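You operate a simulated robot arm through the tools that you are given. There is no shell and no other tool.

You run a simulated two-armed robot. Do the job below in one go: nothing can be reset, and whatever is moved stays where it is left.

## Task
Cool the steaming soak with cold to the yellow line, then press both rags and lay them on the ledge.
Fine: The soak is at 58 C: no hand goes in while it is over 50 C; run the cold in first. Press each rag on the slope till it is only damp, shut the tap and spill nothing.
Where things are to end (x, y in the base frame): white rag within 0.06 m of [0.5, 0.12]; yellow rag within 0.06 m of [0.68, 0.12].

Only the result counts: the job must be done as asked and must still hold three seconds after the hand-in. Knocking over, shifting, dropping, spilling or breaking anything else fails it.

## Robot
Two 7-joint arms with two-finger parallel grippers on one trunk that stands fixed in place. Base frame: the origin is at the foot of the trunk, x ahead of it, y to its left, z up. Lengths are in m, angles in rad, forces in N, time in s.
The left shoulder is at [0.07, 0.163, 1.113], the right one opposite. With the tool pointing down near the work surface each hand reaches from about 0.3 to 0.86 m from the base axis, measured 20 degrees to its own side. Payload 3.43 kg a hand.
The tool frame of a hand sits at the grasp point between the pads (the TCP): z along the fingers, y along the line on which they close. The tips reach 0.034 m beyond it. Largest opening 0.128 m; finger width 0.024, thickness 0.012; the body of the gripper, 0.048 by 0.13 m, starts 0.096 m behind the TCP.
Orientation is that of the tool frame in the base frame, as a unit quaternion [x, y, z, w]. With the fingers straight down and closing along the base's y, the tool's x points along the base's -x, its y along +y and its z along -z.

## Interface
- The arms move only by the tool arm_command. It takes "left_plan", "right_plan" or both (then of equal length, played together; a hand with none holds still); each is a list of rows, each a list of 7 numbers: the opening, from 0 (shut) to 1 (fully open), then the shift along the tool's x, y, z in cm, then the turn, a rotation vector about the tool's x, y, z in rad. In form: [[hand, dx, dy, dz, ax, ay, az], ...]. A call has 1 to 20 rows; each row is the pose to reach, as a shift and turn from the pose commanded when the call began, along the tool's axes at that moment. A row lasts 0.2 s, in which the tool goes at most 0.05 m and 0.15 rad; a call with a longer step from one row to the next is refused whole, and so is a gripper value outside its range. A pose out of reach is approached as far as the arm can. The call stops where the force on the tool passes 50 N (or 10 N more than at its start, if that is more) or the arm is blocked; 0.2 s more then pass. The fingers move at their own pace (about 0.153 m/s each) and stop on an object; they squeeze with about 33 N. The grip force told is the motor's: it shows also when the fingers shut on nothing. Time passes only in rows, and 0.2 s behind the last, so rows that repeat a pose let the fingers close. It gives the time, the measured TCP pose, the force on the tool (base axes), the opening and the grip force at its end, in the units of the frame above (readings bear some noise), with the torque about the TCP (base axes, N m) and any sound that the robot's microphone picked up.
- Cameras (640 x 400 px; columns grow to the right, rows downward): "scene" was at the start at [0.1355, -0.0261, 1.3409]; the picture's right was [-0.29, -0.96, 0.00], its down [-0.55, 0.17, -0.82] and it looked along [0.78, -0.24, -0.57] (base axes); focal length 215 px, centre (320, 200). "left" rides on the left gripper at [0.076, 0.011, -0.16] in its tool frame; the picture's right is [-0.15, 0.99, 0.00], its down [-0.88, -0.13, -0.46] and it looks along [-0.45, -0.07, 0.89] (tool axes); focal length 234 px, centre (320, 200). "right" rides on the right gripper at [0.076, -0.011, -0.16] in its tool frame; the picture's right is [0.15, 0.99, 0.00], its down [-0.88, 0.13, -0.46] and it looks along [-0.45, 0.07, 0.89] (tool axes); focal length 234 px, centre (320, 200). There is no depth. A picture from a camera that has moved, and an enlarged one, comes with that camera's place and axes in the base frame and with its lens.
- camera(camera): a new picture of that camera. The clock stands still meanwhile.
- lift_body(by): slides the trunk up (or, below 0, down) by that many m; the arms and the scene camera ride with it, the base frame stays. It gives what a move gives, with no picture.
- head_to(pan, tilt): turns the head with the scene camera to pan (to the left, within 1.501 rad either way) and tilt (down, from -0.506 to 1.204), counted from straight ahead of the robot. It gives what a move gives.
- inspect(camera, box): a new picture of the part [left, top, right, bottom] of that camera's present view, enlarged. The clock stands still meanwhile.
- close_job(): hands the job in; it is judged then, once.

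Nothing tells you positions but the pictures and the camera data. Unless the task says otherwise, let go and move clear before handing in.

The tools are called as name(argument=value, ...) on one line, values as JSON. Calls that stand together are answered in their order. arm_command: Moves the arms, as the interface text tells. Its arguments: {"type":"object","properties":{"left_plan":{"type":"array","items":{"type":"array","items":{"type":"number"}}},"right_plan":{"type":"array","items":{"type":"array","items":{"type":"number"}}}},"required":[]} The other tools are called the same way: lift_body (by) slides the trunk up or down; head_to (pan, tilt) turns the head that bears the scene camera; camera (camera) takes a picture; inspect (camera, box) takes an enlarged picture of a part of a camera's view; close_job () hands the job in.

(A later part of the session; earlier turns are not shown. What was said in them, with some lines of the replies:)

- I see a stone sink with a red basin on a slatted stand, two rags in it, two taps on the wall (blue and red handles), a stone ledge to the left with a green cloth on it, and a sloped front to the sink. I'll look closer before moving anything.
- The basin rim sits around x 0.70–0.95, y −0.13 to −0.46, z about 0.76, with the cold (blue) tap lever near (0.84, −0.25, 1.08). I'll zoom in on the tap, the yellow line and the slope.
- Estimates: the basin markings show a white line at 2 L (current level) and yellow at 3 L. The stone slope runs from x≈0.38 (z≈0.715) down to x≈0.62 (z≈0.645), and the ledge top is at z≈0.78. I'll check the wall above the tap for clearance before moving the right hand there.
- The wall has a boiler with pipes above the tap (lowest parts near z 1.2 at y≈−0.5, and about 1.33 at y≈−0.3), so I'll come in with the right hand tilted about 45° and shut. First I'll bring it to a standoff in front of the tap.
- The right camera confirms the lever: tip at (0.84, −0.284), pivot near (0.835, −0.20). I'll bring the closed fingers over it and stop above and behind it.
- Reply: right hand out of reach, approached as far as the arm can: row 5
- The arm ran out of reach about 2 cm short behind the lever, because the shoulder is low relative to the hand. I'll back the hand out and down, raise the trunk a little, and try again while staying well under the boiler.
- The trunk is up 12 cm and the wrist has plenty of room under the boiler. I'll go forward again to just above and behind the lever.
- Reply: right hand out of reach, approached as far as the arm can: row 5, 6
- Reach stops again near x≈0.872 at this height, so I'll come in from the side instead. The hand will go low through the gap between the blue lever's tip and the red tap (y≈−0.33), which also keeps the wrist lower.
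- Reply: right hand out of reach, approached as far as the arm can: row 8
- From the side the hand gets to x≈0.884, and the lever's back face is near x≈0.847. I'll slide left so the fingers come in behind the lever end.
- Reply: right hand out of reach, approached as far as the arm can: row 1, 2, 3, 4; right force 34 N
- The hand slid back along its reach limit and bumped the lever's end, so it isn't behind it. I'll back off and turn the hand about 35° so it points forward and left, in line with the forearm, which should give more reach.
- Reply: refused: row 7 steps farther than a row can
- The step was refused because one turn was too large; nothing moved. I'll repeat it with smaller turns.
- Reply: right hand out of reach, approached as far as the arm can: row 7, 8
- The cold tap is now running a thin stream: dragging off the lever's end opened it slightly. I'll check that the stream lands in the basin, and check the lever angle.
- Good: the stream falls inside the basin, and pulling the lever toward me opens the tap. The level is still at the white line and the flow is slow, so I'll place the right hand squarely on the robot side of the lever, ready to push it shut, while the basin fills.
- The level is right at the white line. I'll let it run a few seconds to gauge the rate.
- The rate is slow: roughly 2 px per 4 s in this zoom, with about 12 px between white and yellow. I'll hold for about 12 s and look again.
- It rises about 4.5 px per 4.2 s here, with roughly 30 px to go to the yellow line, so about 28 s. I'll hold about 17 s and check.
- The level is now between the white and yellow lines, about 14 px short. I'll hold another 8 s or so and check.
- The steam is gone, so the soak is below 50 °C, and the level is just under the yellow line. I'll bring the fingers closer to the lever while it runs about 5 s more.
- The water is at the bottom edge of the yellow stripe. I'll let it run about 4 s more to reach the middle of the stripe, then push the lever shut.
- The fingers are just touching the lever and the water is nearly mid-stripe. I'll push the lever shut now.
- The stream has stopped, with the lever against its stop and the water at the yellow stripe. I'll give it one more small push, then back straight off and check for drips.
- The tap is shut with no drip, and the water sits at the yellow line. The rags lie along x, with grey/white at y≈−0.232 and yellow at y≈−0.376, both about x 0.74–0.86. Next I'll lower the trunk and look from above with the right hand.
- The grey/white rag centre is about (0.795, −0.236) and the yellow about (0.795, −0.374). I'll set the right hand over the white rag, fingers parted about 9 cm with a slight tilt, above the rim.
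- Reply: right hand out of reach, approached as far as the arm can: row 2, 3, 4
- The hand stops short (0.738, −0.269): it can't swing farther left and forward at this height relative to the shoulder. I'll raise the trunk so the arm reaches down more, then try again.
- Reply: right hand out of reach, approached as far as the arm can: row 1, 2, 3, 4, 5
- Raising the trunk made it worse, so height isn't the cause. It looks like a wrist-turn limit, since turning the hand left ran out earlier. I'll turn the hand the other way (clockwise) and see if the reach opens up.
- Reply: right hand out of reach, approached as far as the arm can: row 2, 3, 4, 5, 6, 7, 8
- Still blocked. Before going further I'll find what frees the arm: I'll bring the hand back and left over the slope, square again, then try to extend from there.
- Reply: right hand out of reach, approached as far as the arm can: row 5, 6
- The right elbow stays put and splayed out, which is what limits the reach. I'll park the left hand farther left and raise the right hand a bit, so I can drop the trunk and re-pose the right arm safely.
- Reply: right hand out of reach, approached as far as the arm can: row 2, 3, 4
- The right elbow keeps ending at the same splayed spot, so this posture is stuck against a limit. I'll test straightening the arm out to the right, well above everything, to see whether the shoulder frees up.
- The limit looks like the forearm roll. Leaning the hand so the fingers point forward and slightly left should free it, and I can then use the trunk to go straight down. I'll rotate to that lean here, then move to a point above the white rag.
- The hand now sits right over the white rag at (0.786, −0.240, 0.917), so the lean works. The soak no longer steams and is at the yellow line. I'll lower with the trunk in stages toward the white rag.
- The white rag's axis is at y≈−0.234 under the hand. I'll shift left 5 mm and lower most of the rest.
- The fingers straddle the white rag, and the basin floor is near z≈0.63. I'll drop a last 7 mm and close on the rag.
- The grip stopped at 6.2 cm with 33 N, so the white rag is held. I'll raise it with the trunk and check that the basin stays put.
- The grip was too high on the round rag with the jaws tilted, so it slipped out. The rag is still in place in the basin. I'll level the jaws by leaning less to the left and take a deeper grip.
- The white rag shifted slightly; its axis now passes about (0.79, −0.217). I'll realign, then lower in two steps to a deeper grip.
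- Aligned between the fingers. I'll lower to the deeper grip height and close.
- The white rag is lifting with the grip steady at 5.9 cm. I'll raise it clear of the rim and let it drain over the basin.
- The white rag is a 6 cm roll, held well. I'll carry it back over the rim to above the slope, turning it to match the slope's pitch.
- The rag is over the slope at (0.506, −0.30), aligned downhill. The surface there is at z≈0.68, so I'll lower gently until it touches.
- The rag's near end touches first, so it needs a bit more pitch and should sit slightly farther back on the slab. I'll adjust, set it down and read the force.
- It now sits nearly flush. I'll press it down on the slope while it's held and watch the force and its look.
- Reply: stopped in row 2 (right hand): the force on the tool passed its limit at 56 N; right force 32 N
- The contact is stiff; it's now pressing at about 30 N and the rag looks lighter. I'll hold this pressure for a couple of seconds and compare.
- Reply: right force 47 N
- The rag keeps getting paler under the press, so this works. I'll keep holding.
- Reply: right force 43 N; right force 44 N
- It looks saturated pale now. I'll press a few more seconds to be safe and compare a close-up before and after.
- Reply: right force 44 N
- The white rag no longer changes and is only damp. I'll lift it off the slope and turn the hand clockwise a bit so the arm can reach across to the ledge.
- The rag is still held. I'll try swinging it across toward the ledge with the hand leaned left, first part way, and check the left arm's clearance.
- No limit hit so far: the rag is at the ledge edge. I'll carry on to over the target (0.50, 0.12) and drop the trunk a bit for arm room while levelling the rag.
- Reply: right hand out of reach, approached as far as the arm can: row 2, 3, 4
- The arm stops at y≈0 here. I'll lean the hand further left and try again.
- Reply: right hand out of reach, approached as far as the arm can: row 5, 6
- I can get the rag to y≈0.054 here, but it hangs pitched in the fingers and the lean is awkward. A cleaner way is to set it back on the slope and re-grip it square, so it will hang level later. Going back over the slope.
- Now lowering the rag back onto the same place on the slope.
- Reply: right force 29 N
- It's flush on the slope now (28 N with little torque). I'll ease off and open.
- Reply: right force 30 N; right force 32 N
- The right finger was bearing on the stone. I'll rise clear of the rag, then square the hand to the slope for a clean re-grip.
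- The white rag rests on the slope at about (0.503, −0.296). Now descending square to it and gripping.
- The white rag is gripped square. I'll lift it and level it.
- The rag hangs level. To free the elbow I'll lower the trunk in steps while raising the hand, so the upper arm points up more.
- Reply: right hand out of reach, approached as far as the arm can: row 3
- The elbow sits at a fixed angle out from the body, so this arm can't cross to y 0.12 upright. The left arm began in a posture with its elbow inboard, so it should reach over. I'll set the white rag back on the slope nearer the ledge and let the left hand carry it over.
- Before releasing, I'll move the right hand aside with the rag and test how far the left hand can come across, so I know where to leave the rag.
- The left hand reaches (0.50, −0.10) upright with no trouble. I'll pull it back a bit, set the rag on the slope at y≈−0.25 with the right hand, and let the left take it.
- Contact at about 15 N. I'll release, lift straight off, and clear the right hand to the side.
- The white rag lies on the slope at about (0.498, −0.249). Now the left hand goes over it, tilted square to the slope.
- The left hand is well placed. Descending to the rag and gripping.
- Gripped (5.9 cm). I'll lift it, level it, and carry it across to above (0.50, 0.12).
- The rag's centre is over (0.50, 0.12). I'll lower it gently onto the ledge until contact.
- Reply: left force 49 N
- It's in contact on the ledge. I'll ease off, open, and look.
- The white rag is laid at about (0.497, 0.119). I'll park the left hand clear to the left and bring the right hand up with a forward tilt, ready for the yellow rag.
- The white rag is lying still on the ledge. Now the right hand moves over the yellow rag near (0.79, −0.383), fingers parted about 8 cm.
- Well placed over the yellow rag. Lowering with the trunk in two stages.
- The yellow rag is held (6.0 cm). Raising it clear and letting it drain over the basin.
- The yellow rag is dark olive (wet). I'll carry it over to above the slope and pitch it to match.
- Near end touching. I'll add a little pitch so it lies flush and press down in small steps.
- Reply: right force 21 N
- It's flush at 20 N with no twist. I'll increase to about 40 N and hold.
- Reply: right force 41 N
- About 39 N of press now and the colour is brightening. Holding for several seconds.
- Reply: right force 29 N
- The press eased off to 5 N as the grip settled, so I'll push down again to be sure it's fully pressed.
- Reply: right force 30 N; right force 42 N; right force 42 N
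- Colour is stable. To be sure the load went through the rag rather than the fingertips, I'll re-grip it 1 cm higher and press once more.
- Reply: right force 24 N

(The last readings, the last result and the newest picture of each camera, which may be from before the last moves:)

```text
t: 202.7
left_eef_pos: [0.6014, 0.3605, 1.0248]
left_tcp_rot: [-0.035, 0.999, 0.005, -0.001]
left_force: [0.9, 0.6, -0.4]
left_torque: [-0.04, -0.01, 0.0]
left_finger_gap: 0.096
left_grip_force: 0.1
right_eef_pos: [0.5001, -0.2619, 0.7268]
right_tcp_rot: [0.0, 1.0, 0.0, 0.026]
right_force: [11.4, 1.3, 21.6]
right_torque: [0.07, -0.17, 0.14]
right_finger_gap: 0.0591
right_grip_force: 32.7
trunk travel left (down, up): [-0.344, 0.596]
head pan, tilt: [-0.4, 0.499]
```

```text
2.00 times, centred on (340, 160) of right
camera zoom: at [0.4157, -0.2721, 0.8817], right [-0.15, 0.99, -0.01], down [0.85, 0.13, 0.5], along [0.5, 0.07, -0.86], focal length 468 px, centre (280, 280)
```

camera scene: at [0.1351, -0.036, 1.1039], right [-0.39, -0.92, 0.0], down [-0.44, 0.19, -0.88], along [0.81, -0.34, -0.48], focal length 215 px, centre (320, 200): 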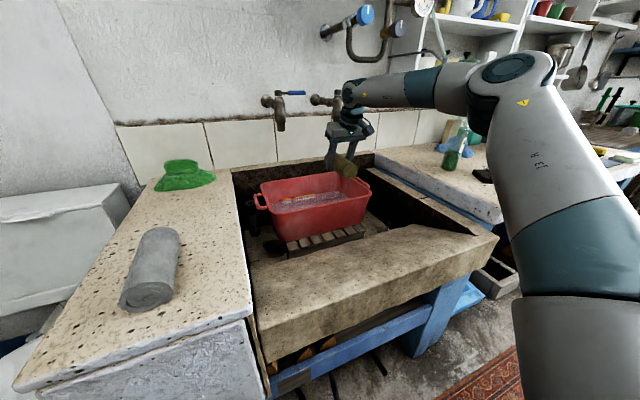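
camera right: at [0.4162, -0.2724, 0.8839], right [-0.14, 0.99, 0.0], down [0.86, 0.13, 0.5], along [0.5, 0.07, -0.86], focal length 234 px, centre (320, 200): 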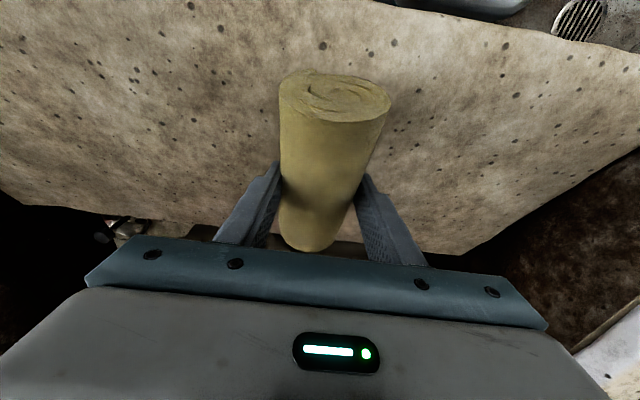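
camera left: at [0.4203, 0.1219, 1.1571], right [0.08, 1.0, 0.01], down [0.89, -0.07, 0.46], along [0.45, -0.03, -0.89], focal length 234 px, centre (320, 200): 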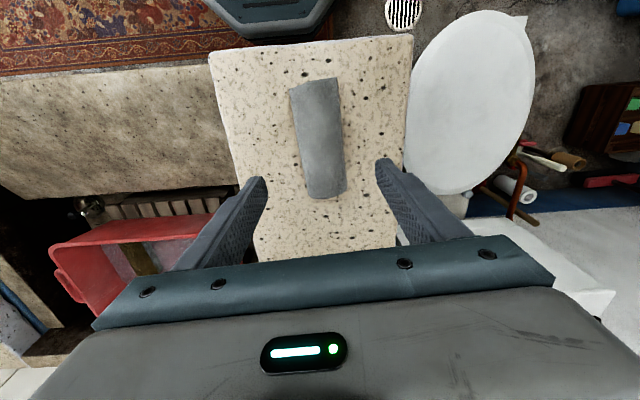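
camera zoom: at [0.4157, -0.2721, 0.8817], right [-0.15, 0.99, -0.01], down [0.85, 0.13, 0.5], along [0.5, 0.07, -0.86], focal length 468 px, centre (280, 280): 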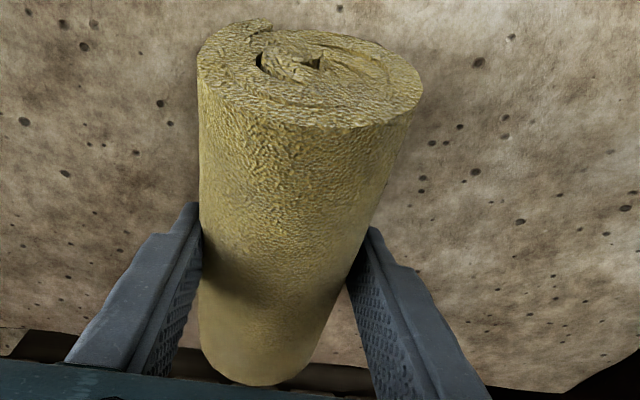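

Unchanged, so the yellow rag is only damp. I'll release it on the slope and clear the right hand to the side.

arm_command(right_plan=[[0, 0, 0, -0.2, 0, 0, 0], [0.5, 0, 0, -0.2, 0, 0, 0], [0.75, 0, 0, -0.3, 0, 0, 0], [0.75, 0, 0, -0.5, 0, 0, 0], [0.75, 0, 0, -4.5, 0, 0, 0], [0.75, 0, 0, -9.0, 0, 0, 0], [0.75, 0, 0, -13.0, 0, 0, 0], [0.75, 0, -4.5, -14.0, 0, 0, 0], [0.75, 0, -9.2, -14.0, 0, 0, 0], [0.75, 0, -14.0, -14.0, 0, 0, 0], [0.75, 0, -18.8, -14.0, 0, 0, 0], [0.75, 0, -23.0, -14.0, 0, 0, 0]])

camera(camera="scene")

camera(camera="right")

```text
t: 205.2
left_eef_pos: [0.6009, 0.3585, 1.0251]
left_tcp_rot: [-0.034, 0.999, 0.005, -0.001]
left_force: [0.7, -0.5, 0.9]
left_torque: [0.02, -0.02, 0.04]
left_finger_gap: 0.0959
left_grip_force: 0.0
right_eef_pos: [0.4912, -0.4984, 0.8659]
right_tcp_rot: [0.0, 1.0, 0.002, 0.026]
right_force: [-0.7, 0.7, 0.0]
right_torque: [0.05, 0.02, 0.01]
right_finger_gap: 0.0961
right_grip_force: 0.1
trunk travel left (down, up): [-0.344, 0.596]
head pan, tilt: [-0.4, 0.499]
```

```text
taken
camera scene: at [0.1348, -0.0365, 1.1039], right [-0.39, -0.92, 0.0], down [-0.44, 0.19, -0.88], along [0.81, -0.34, -0.48], focal length 215 px, centre (320, 200)
```

scene: 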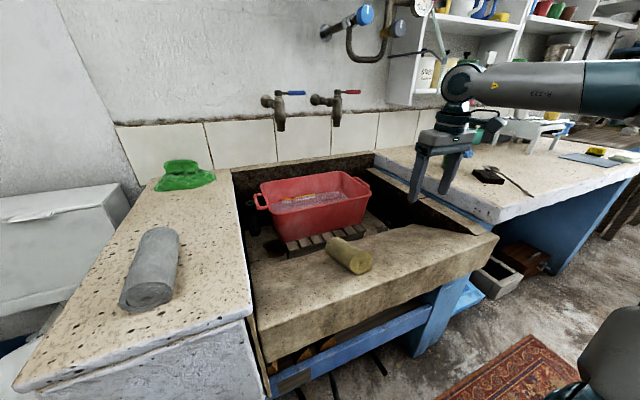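

```text
taken
camera right: at [0.4065, -0.5104, 1.0208], right [-0.15, 0.99, 0.0], down [0.86, 0.13, 0.5], along [0.5, 0.07, -0.86], focal length 234 px, centre (320, 200)
```

right: 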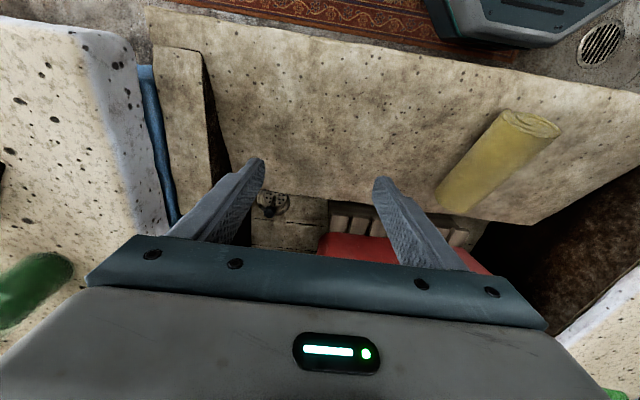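

The yellow rag rests on the slope at about (0.496, −0.265). Now the left hand crosses over to it.

arm_command(left_plan=[[0.75, 1.02, -4.38, 0, 0, 0.02, 0.004], [0.75, 2.04, -8.75, 0, 0, 0.04, 0.007], [0.75, 3.06, -13.13, 0, 0, 0.06, 0.011], [0.75, 4.09, -17.5, 0, 0, 0.08, 0.014], [0.75, 5.11, -21.88, 0, 0, 0.1, 0.018], [0.75, 6.13, -26.25, 0, 0, 0.12, 0.021], [0.75, 7.15, -30.63, 0.5, 0, 0.14, 0.025], [0.75, 8.17, -35.0, 1.0, 0, 0.16, 0.029], [0.75, 9.19, -39.38, 2.0, 0, 0.18, 0.032], [0.75, 10.2, -43.76, 3.0, 0, 0.2, 0.036], [0.75, 11.2, -48.1, 4.5, 0, 0.22, 0.039], [0.75, 12.3, -52.5, 6.5, 0, 0.24, 0.043], [0.75, 13.3, -56.9, 8.5, 0, 0.26, 0.046], [0.75, 14.3, -61.2, 10.5, 0, 0.28, 0.05]])

camera(camera="left")

camera(camera="scene")

```text
t: 208.2
left_eef_pos: [0.4964, -0.246, 0.9127]
left_tcp_rot: [-0.01, 0.99, -0.001, -0.14]
left_force: [-0.3, 0.6, -0.4]
left_torque: [-0.01, -0.02, 0.01]
left_finger_gap: 0.0961
left_grip_force: 0.0
left hand out of reach, approached as far as the arm can: row 14
right_eef_pos: [0.4914, -0.4966, 0.8664]
right_tcp_rot: [0.001, 1.0, 0.002, 0.028]
right_force: [1.1, -0.1, -0.1]
right_torque: [-0.04, -0.01, -0.01]
right_finger_gap: 0.096
right_grip_force: 0.0
trunk travel left (down, up): [-0.344, 0.596]
head pan, tilt: [-0.4, 0.499]
```

```text
taken
camera left: at [0.468, -0.2356, 1.0863], right [0.12, 0.99, -0.04], down [0.97, -0.11, 0.19], along [0.19, -0.06, -0.98], focal length 234 px, centre (320, 200)
```

left: 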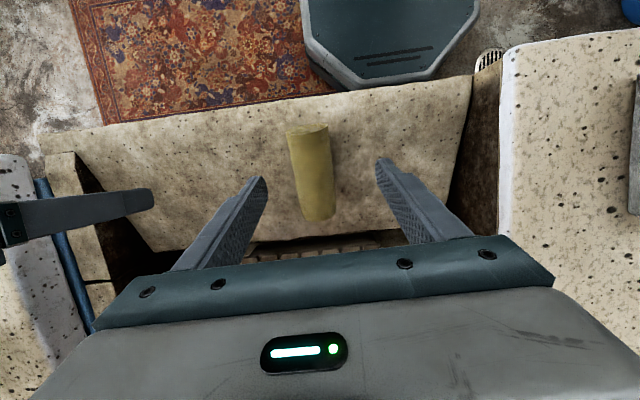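

```text
taken
camera scene: at [0.1346, -0.0359, 1.104], right [-0.39, -0.92, 0.0], down [-0.44, 0.19, -0.88], along [0.81, -0.34, -0.48], focal length 215 px, centre (320, 200)
```

scene: 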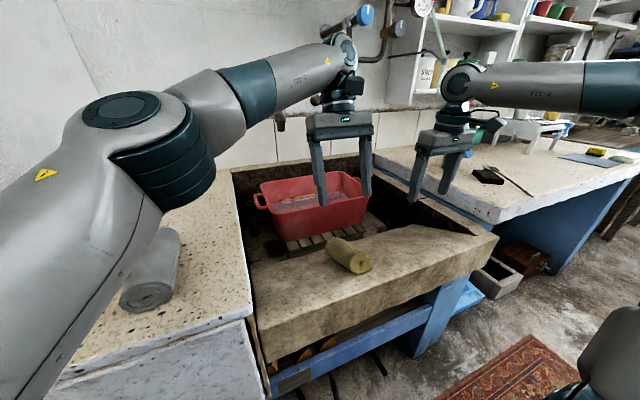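

The left hand is about 1.5 cm short to the right at this pose. A slight lean to the right will cover that; then I'll descend onto the rag and check alignment before closing.

arm_command(left_plan=[[0.75, -0.4, -0.8, 1.5, 0.058, 0.001, 0.017], [0.75, -0.8, -1.62, 3.0, 0.115, 0.002, 0.033], [0.75, -2.1, -1.62, 7.5, 0.115, 0.002, 0.033], [0.75, -3.5, -1.62, 12.0, 0.115, 0.002, 0.033], [0.75, -4.0, -1.62, 13.5, 0.115, 0.002, 0.033]])

camera(camera="left")

```text
t: 209.4
left_eef_pos: [0.4994, -0.2613, 0.7743]
left_tcp_rot: [-0.002, 0.988, -0.059, -0.139]
left_force: [0.3, 0.4, 0.0]
left_torque: [-0.05, -0.03, 0.01]
left_finger_gap: 0.0961
left_grip_force: 0.1
right_eef_pos: [0.4896, -0.498, 0.8671]
right_tcp_rot: [0.0, 1.0, 0.002, 0.026]
right_force: [0.9, 0.4, 0.2]
right_torque: [0.02, 0.0, 0.04]
right_finger_gap: 0.0959
right_grip_force: 0.1
trunk travel left (down, up): [-0.344, 0.596]
head pan, tilt: [-0.4, 0.499]
```

```text
taken
camera left: at [0.4704, -0.2302, 0.9459], right [0.12, 0.98, -0.16], down [0.97, -0.09, 0.21], along [0.19, -0.18, -0.97], focal length 234 px, centre (320, 200)
```

left: 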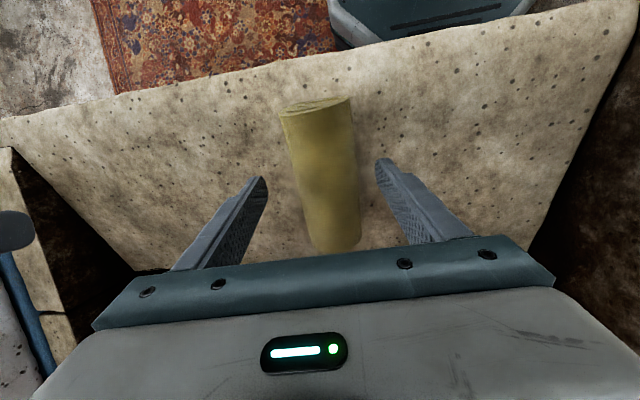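

Aligned. Lowering the last bit and gripping.

arm_command(left_plan=[[0.75, -0.64, 0.2, 2.0, 0, 0, 0], [0.75, -1.27, 0.4, 4.0, 0, 0, 0], [0.75, -1.27, 0.4, 4.0, 0, 0, 0], [0, -1.27, 0.4, 4.0, 0, 0, 0], [0, -1.27, 0.4, 4.0, 0, 0, 0], [0, -1.27, 0.4, 4.0, 0, 0, 0]])

camera(camera="left")

```text
t: 210.8
left_eef_pos: [0.4994, -0.2614, 0.7353]
left_tcp_rot: [-0.003, 0.989, -0.06, -0.135]
left_force: [8.1, -0.8, 7.3]
left_torque: [-0.1, 0.07, 0.32]
left_finger_gap: 0.0592
left_grip_force: 32.5
right_eef_pos: [0.4881, -0.4987, 0.8684]
right_tcp_rot: [0.002, 1.0, 0.002, 0.029]
right_force: [-0.5, 0.8, -0.1]
right_torque: [0.0, 0.03, -0.03]
right_finger_gap: 0.0958
right_grip_force: 0.1
trunk travel left (down, up): [-0.344, 0.596]
head pan, tilt: [-0.4, 0.499]
```

```text
taken
camera left: at [0.4692, -0.2306, 0.9069], right [0.12, 0.98, -0.15], down [0.97, -0.09, 0.21], along [0.2, -0.18, -0.96], focal length 234 px, centre (320, 200)
```

left: 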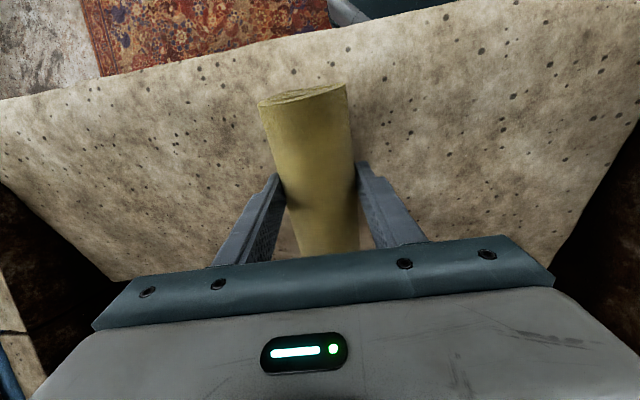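

The yellow rag is in the left hand. I'll lift it, level it, and carry it over to above (0.68, 0.12), staying high over the white rag.

arm_command(left_plan=[[0, 1.07, -0.47, -3.82, 0, 0, 0], [0, 2.14, -0.94, -7.65, -0.03, -0.068, 0.0015], [0, 3.21, -1.42, -11.47, -0.06, -0.1355, 0.003], [0, 4.28, -1.89, -15.3, -0.09, -0.203, 0.0045], [0, 5.35, -2.36, -19.12, -0.1204, -0.271, 0.006], [0, 3.46, 1.8, -20.16, -0.1204, -0.271, 0.006], [0, 1.57, 5.97, -21.2, -0.1204, -0.271, 0.006], [0, -0.32, 10.13, -22.24, -0.1204, -0.271, 0.006], [0, -2.21, 14.29, -23.28, -0.1204, -0.271, 0.006], [0, -4.1, 18.46, -24.32, -0.1204, -0.271, 0.006], [0, -5.99, 22.62, -25.36, -0.1204, -0.271, 0.006], [0, -7.88, 26.78, -26.4, -0.1204, -0.271, 0.006], [0, -9.77, 30.95, -27.44, -0.1204, -0.271, 0.006], [0, -11.66, 35.11, -28.48, -0.1204, -0.271, 0.006]])

camera(camera="left")

head_to(pan=0.1, tilt=0.5)

camera(camera="scene")

```text
t: 213.8
left_eef_pos: [0.6782, 0.1192, 0.9274]
left_tcp_rot: [0.002, 1.0, 0.0, -0.004]
left_force: [-0.6, 0.2, -2.1]
left_torque: [-0.04, 0.03, 0.04]
left_finger_gap: 0.0591
left_grip_force: 32.8
right_eef_pos: [0.4912, -0.4964, 0.8664]
right_tcp_rot: [0.0, 1.0, 0.001, 0.026]
right_force: [0.0, 1.0, 0.6]
right_torque: [-0.05, -0.02, 0.0]
right_finger_gap: 0.0959
right_grip_force: 0.1
trunk travel left (down, up): [-0.344, 0.596]
head pan, tilt: [-0.4, 0.499]
```

```text
taken
camera left: at [0.6038, 0.1308, 1.0871], right [0.15, 0.99, 0.0], down [0.88, -0.13, 0.45], along [0.44, -0.07, -0.89], focal length 234 px, centre (320, 200)
```

left: 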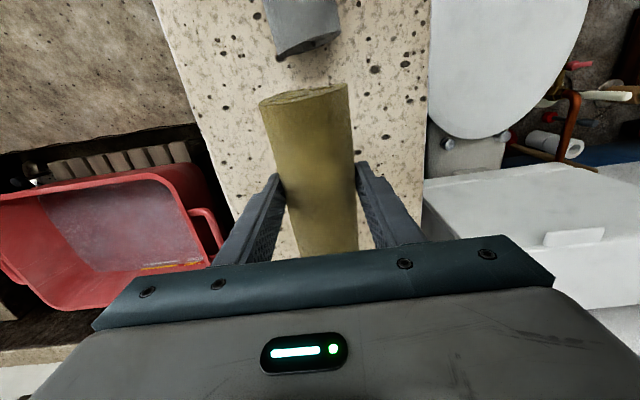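

```text
t: 214.8
left_eef_pos: [0.6781, 0.1173, 0.9274]
left_tcp_rot: [0.002, 1.0, 0.001, -0.005]
left_force: [0.3, 0.6, -1.3]
left_torque: [0.01, -0.03, 0.01]
left_finger_gap: 0.0591
left_grip_force: 33.0
right_eef_pos: [0.4914, -0.4982, 0.8662]
right_tcp_rot: [0.001, 1.0, 0.003, 0.027]
right_force: [0.8, 0.1, 0.7]
right_torque: [-0.01, -0.02, 0.0]
right_finger_gap: 0.096
right_grip_force: 0.1
trunk travel left (down, up): [-0.344, 0.596]
head pan, tilt: [0.099, 0.499]
```

```text
taken
camera scene: at [0.1417, 0.0083, 1.1039], right [0.1, -1.0, 0.0], down [-0.48, -0.05, -0.88], along [0.87, 0.09, -0.48], focal length 215 px, centre (320, 200)
```

scene: 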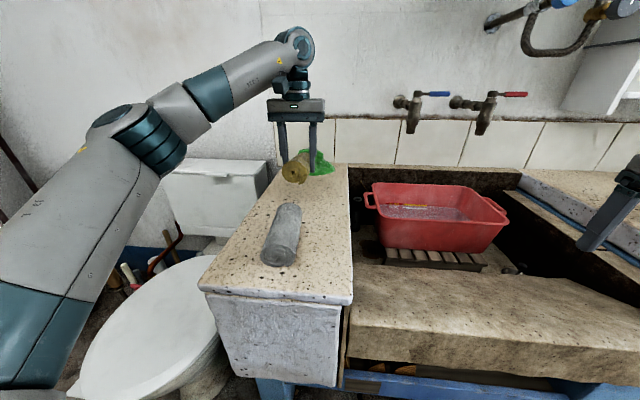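

The yellow rag's centre is over (0.679, 0.117), clear of the white one. Lowering it gently.

arm_command(left_plan=[[0, 0, 0.2, 4.2, 0, 0, 0], [0, 0, 0.2, 8.2, 0, 0, 0], [0, 0, 0.2, 8.7, 0, 0, 0], [0, 0, 0.2, 9.0, 0, 0, 0]])

```text
t: 215.8
left_eef_pos: [0.6783, 0.1201, 0.8444]
left_tcp_rot: [0.0, 1.0, 0.001, 0.001]
left_force: [2.4, 11.7, 47.5]
left_torque: [0.35, -0.11, 0.53]
left_finger_gap: 0.0594
left_grip_force: 33.1
right_eef_pos: [0.4877, -0.4984, 0.8682]
right_tcp_rot: [0.0, 1.0, 0.002, 0.029]
right_force: [-0.1, 0.5, 0.1]
right_torque: [-0.01, 0.04, -0.02]
right_finger_gap: 0.0962
right_grip_force: 0.1
trunk travel left (down, up): [-0.344, 0.596]
head pan, tilt: [0.099, 0.499]
```

Contact made. Easing off and opening.

arm_command(left_plan=[[0, 0, 0, -0.6, 0, 0, 0], [0.5, 0, 0, -0.6, 0, 0, 0], [0.6, 0, 0, -0.6, 0, 0, 0], [0.75, 0, 0, -0.6, 0, 0, 0], [0.75, 0, 0, -0.6, 0, 0, 0]])

camera(camera="left")

arm_command(left_plan=[[0.75, 0, 0, -4.0, 0, 0, 0], [0.75, 0, 0, -8.5, 0, 0, 0], [0.75, 0, 0, -13.0, 0, 0, 0], [0.75, 0, 0, -17.0, 0, 0, 0]])

camera(camera="left")

camera(camera="scene")

```text
t: 217.0
left_eef_pos: [0.6807, 0.1195, 0.8414]
left_tcp_rot: [0.002, 1.0, 0.001, -0.004]
left_force: [-0.3, -0.3, -0.2]
left_torque: [0.0, 0.01, 0.02]
left_finger_gap: 0.0959
left_grip_force: 0.2
right_eef_pos: [0.4904, -0.4981, 0.8653]
right_tcp_rot: [0.001, 1.0, 0.002, 0.026]
right_force: [-0.1, -0.6, 0.6]
right_torque: [0.01, 0.03, 0.0]
right_finger_gap: 0.096
right_grip_force: 0.1
trunk travel left (down, up): [-0.344, 0.596]
head pan, tilt: [0.099, 0.499]
```

```text
taken
camera left: at [0.606, 0.1302, 1.0031], right [0.15, 0.99, 0.0], down [0.88, -0.13, 0.45], along [0.44, -0.07, -0.89], focal length 234 px, centre (320, 200)
```

left: 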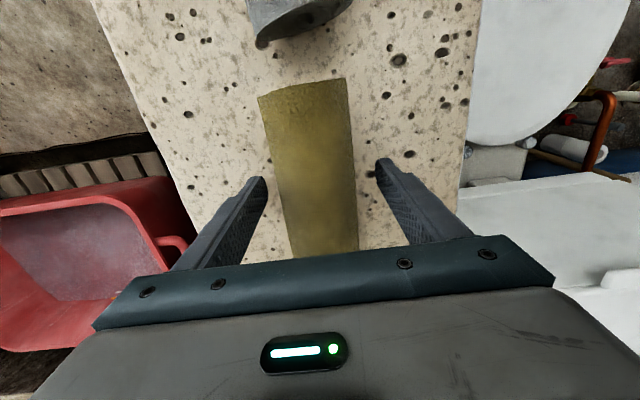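

```text
t: 218.0
left_eef_pos: [0.6802, 0.1195, 1.0163]
left_tcp_rot: [0.002, 1.0, 0.002, -0.004]
left_force: [0.4, 0.2, 0.4]
left_torque: [0.0, -0.01, -0.02]
left_finger_gap: 0.0961
left_grip_force: 0.0
right_eef_pos: [0.4911, -0.4986, 0.8663]
right_tcp_rot: [0.001, 1.0, 0.001, 0.027]
right_force: [0.3, -0.3, 0.3]
right_torque: [0.04, -0.03, 0.01]
right_finger_gap: 0.096
right_grip_force: 0.1
trunk travel left (down, up): [-0.344, 0.596]
head pan, tilt: [0.099, 0.499]
```

```text
taken
camera left: at [0.6066, 0.1309, 1.1768], right [0.15, 0.99, 0.0], down [0.88, -0.13, 0.45], along [0.44, -0.07, -0.89], focal length 234 px, centre (320, 200)
```

left: 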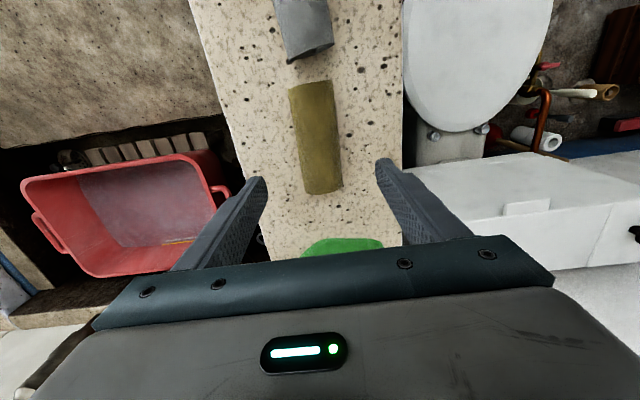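

```text
taken
camera scene: at [0.1406, 0.0077, 1.104], right [0.1, -1.0, 0.0], down [-0.48, -0.05, -0.88], along [0.87, 0.09, -0.48], focal length 215 px, centre (320, 200)
```

scene: 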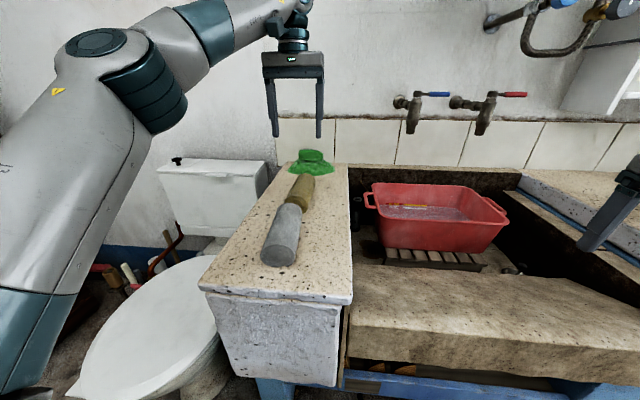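

Both rags lie on the ledge, white near (0.497, 0.119) and yellow near (0.684, 0.115). They look a bit darker here than on the slope, so I'll look closely before finishing.

inspect(camera="scene", box=[220, 140, 380, 280])

inspect(camera="left", box=[240, 0, 400, 210])

inspect(camera="scene", box=[350, 170, 520, 280])

```text
2.86 times, centred on (300, 210) of scene
camera zoom: at [0.1406, 0.0077, 1.104], right [0.1, -1.0, 0.0], down [-0.48, -0.05, -0.88], along [0.87, 0.09, -0.48], focal length 615 px, centre (377, 171)
```

zoom: 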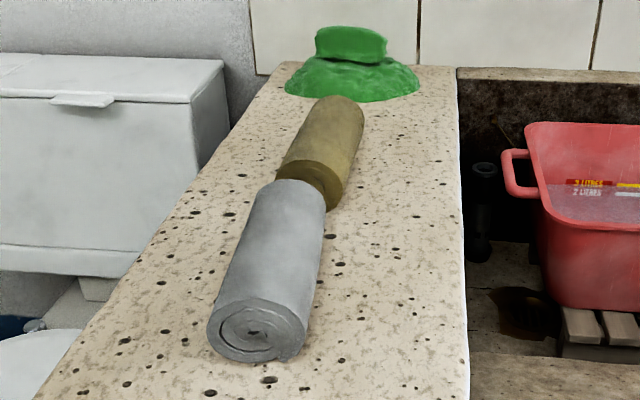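

```text
1.90 times, centred on (320, 105) of left
camera zoom: at [0.6066, 0.1309, 1.1768], right [0.15, 0.99, 0.0], down [0.88, -0.13, 0.45], along [0.44, -0.07, -0.89], focal length 446 px, centre (320, 381)
```

zoom: 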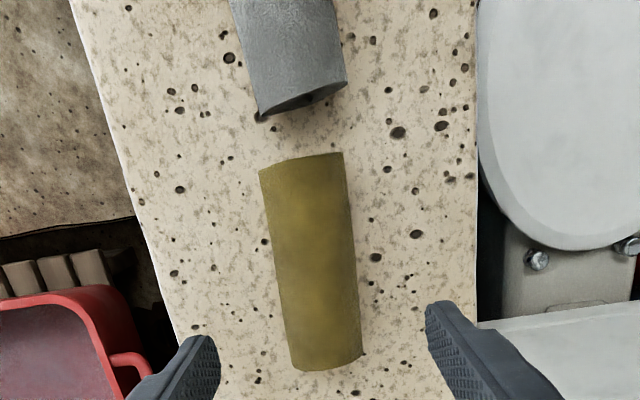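

```text
3.64 times, centred on (435, 225) of scene
camera zoom: at [0.1406, 0.0077, 1.104], right [0.1, -1.0, 0.0], down [-0.48, -0.05, -0.88], along [0.87, 0.09, -0.48], focal length 783 px, centre (-98, 109)
```

zoom: 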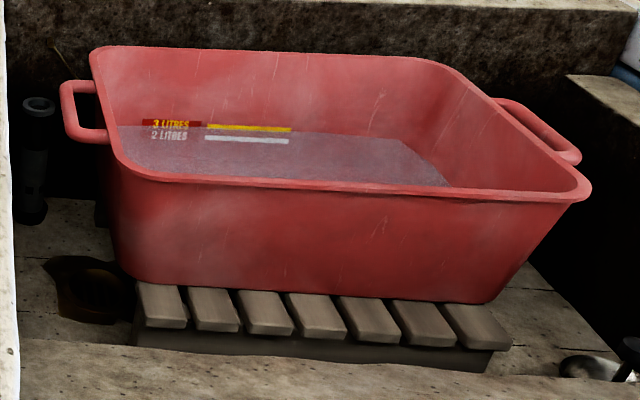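

The tone difference is just lighting, since the same rag changed shade between slope and air with no contact. The soak still sits at the yellow line. I'll check the tap once more and move both hands clear.

arm_command(left_plan=[[0.75, 0, 0, -4.0, 0, 0, 0], [0.75, 1.5, 4.5, -5.0, 0, 0, 0], [0.75, 3.0, 9.0, -5.0, 0, 0, 0], [0.75, 4.5, 13.5, -5.0, 0, 0, 0], [0.75, 6.0, 18.0, -5.0, 0, 0, 0], [0.75, 8.0, 22.0, -5.0, 0, 0, 0]], right_plan=[[0.75, 0, 0, -4.0, 0, 0, 0], [0.75, 0, 0, -8.0, 0, 0, 0], [0.75, 0, 0, -12.0, 0, 0, 0], [0.75, 0, 0, -12.0, 0, 0, 0], [0.75, 0, 0, -12.0, 0, 0, 0], [0.75, 0, 0, -12.0, 0, 0, 0]])

head_to(pan=-0.2, tilt=0.55)

camera(camera="scene")

inspect(camera="scene", box=[290, 60, 450, 160])

inspect(camera="scene", box=[130, 130, 290, 290])

inspect(camera="scene", box=[240, 150, 460, 320])

```text
t: 219.4
left_eef_pos: [0.604, 0.3403, 1.0671]
left_tcp_rot: [0.001, 1.0, 0.0, -0.004]
left_force: [0.5, 0.0, -0.3]
left_torque: [-0.02, -0.01, 0.02]
left_finger_gap: 0.0956
left_grip_force: 0.1
right_eef_pos: [0.4852, -0.4956, 0.9873]
right_tcp_rot: [0.001, 1.0, 0.001, 0.027]
right_force: [0.4, -0.7, 0.3]
right_torque: [-0.04, -0.01, -0.03]
right_finger_gap: 0.0961
right_grip_force: 0.1
trunk travel left (down, up): [-0.344, 0.596]
head pan, tilt: [0.099, 0.499]
```

```text
t: 220.2
left_eef_pos: [0.6037, 0.3389, 1.0667]
left_tcp_rot: [0.001, 1.0, 0.0, -0.005]
left_force: [-0.7, -0.1, 0.6]
left_torque: [0.0, 0.02, -0.02]
left_finger_gap: 0.0962
left_grip_force: 0.1
right_eef_pos: [0.4857, -0.4963, 0.9862]
right_tcp_rot: [0.0, 1.0, 0.001, 0.026]
right_force: [-0.8, -0.4, 0.1]
right_torque: [0.02, -0.01, -0.01]
right_finger_gap: 0.0959
right_grip_force: 0.0
trunk travel left (down, up): [-0.344, 0.596]
head pan, tilt: [-0.201, 0.55]
```

```text
taken
camera scene: at [0.139, -0.0182, 1.0994], right [-0.2, -0.98, 0.0], down [-0.51, 0.1, -0.85], along [0.84, -0.17, -0.52], focal length 215 px, centre (320, 200)
```

scene: 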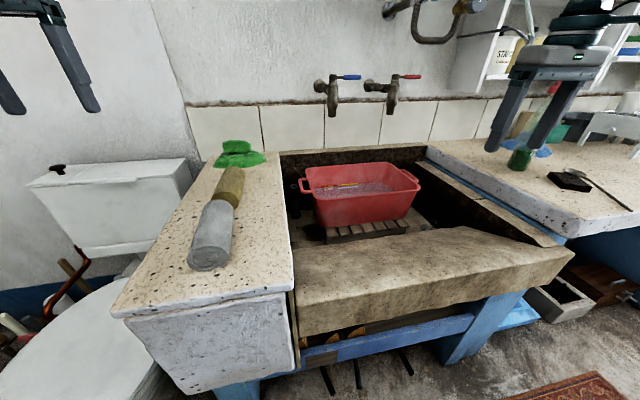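

```text
4.00 times, centred on (370, 110) of scene
camera zoom: at [0.139, -0.0182, 1.0994], right [-0.2, -0.98, 0.0], down [-0.51, 0.1, -0.85], along [0.84, -0.17, -0.52], focal length 861 px, centre (120, 560)
```

zoom: 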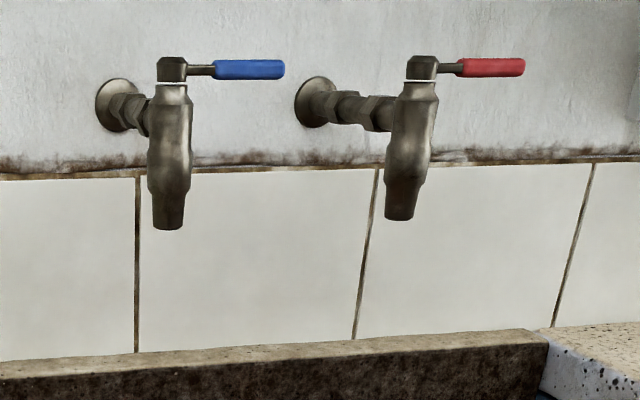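

```text
2.50 times, centred on (210, 210) of scene
camera zoom: at [0.139, -0.0182, 1.0994], right [-0.2, -0.98, 0.0], down [-0.51, 0.1, -0.85], along [0.84, -0.17, -0.52], focal length 538 px, centre (595, 175)
```

zoom: 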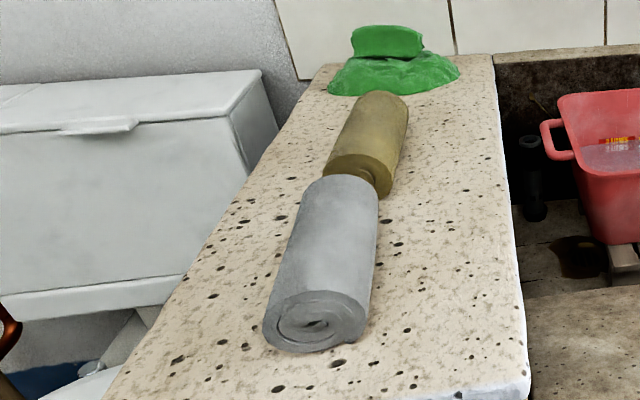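

```text
2.35 times, centred on (350, 235) of scene
camera zoom: at [0.139, -0.0182, 1.0994], right [-0.2, -0.98, 0.0], down [-0.51, 0.1, -0.85], along [0.84, -0.17, -0.52], focal length 506 px, centre (249, 118)
```

zoom: 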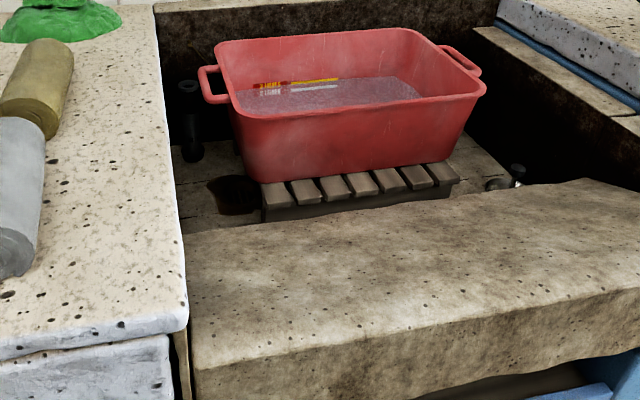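

The taps are shut with matching levers, and both rags are in place and still. One last look at the soak's level against the yellow line.

inspect(camera="scene", box=[328, 170, 392, 210])

inspect(camera="scene", box=[335, 178, 367, 198])

```text
10.00 times, centred on (360, 190) of scene
camera zoom: at [0.139, -0.0182, 1.0994], right [-0.2, -0.98, 0.0], down [-0.51, 0.1, -0.85], along [0.84, -0.17, -0.52], focal length 2153 px, centre (-80, 300)
```

zoom: 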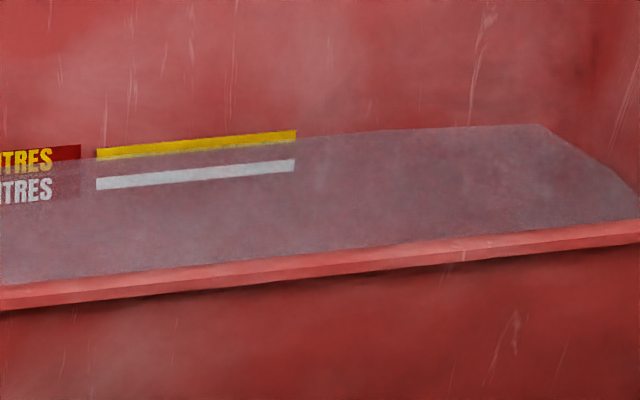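

```text
16.00 times, centred on (351, 188) of scene
camera zoom: at [0.139, -0.0182, 1.0994], right [-0.2, -0.98, 0.0], down [-0.51, 0.1, -0.85], along [0.84, -0.17, -0.52], focal length 3444 px, centre (-176, 392)
```

zoom: 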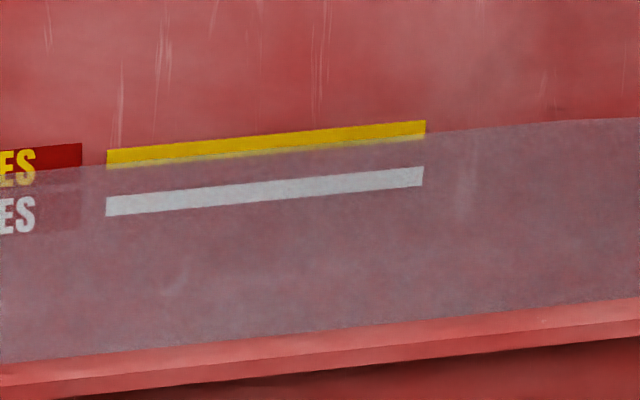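

The water meets the yellow stripe, the tap is shut, both rags lie damp on the ledge in place, and both hands are clear. Handing in the job.

close_job()

```text
The job is handed in.
```

The job is handed in: the soak is cooled and filled to the yellow line, and both pressed rags are on the ledge. The verdict did not come back with the hand-in, so I can't say whether it passed.

- **Soak:** I ran the cold in slowly from the blue tap. No hand went in until the steam had gone, which I took as below 50 °C; I had no temperature reading. At hand-in the water met the lower part of the yellow stripe, which I estimate at about 0.1 L under its centre.
- **Tap:** I pushed the lever against its stop and saw no drip in the later pictures.
- **White rag:** It slipped out of the first grip and dropped back into the basin. The second grip held. I pressed it on the slope at about 40 N until its colour stopped changing, then laid it at about (0.497, 0.119).
- **Yellow rag:** I pressed it the same way, partly re-gripped higher to be sure the force went through the rag, then laid it at about (0.684, 0.115).

Dampness was judged only by the rags' colour. I saw nothing spilled, shifted or knocked over. Both rags were still on the ledge before hand-in, and both hands were clear.
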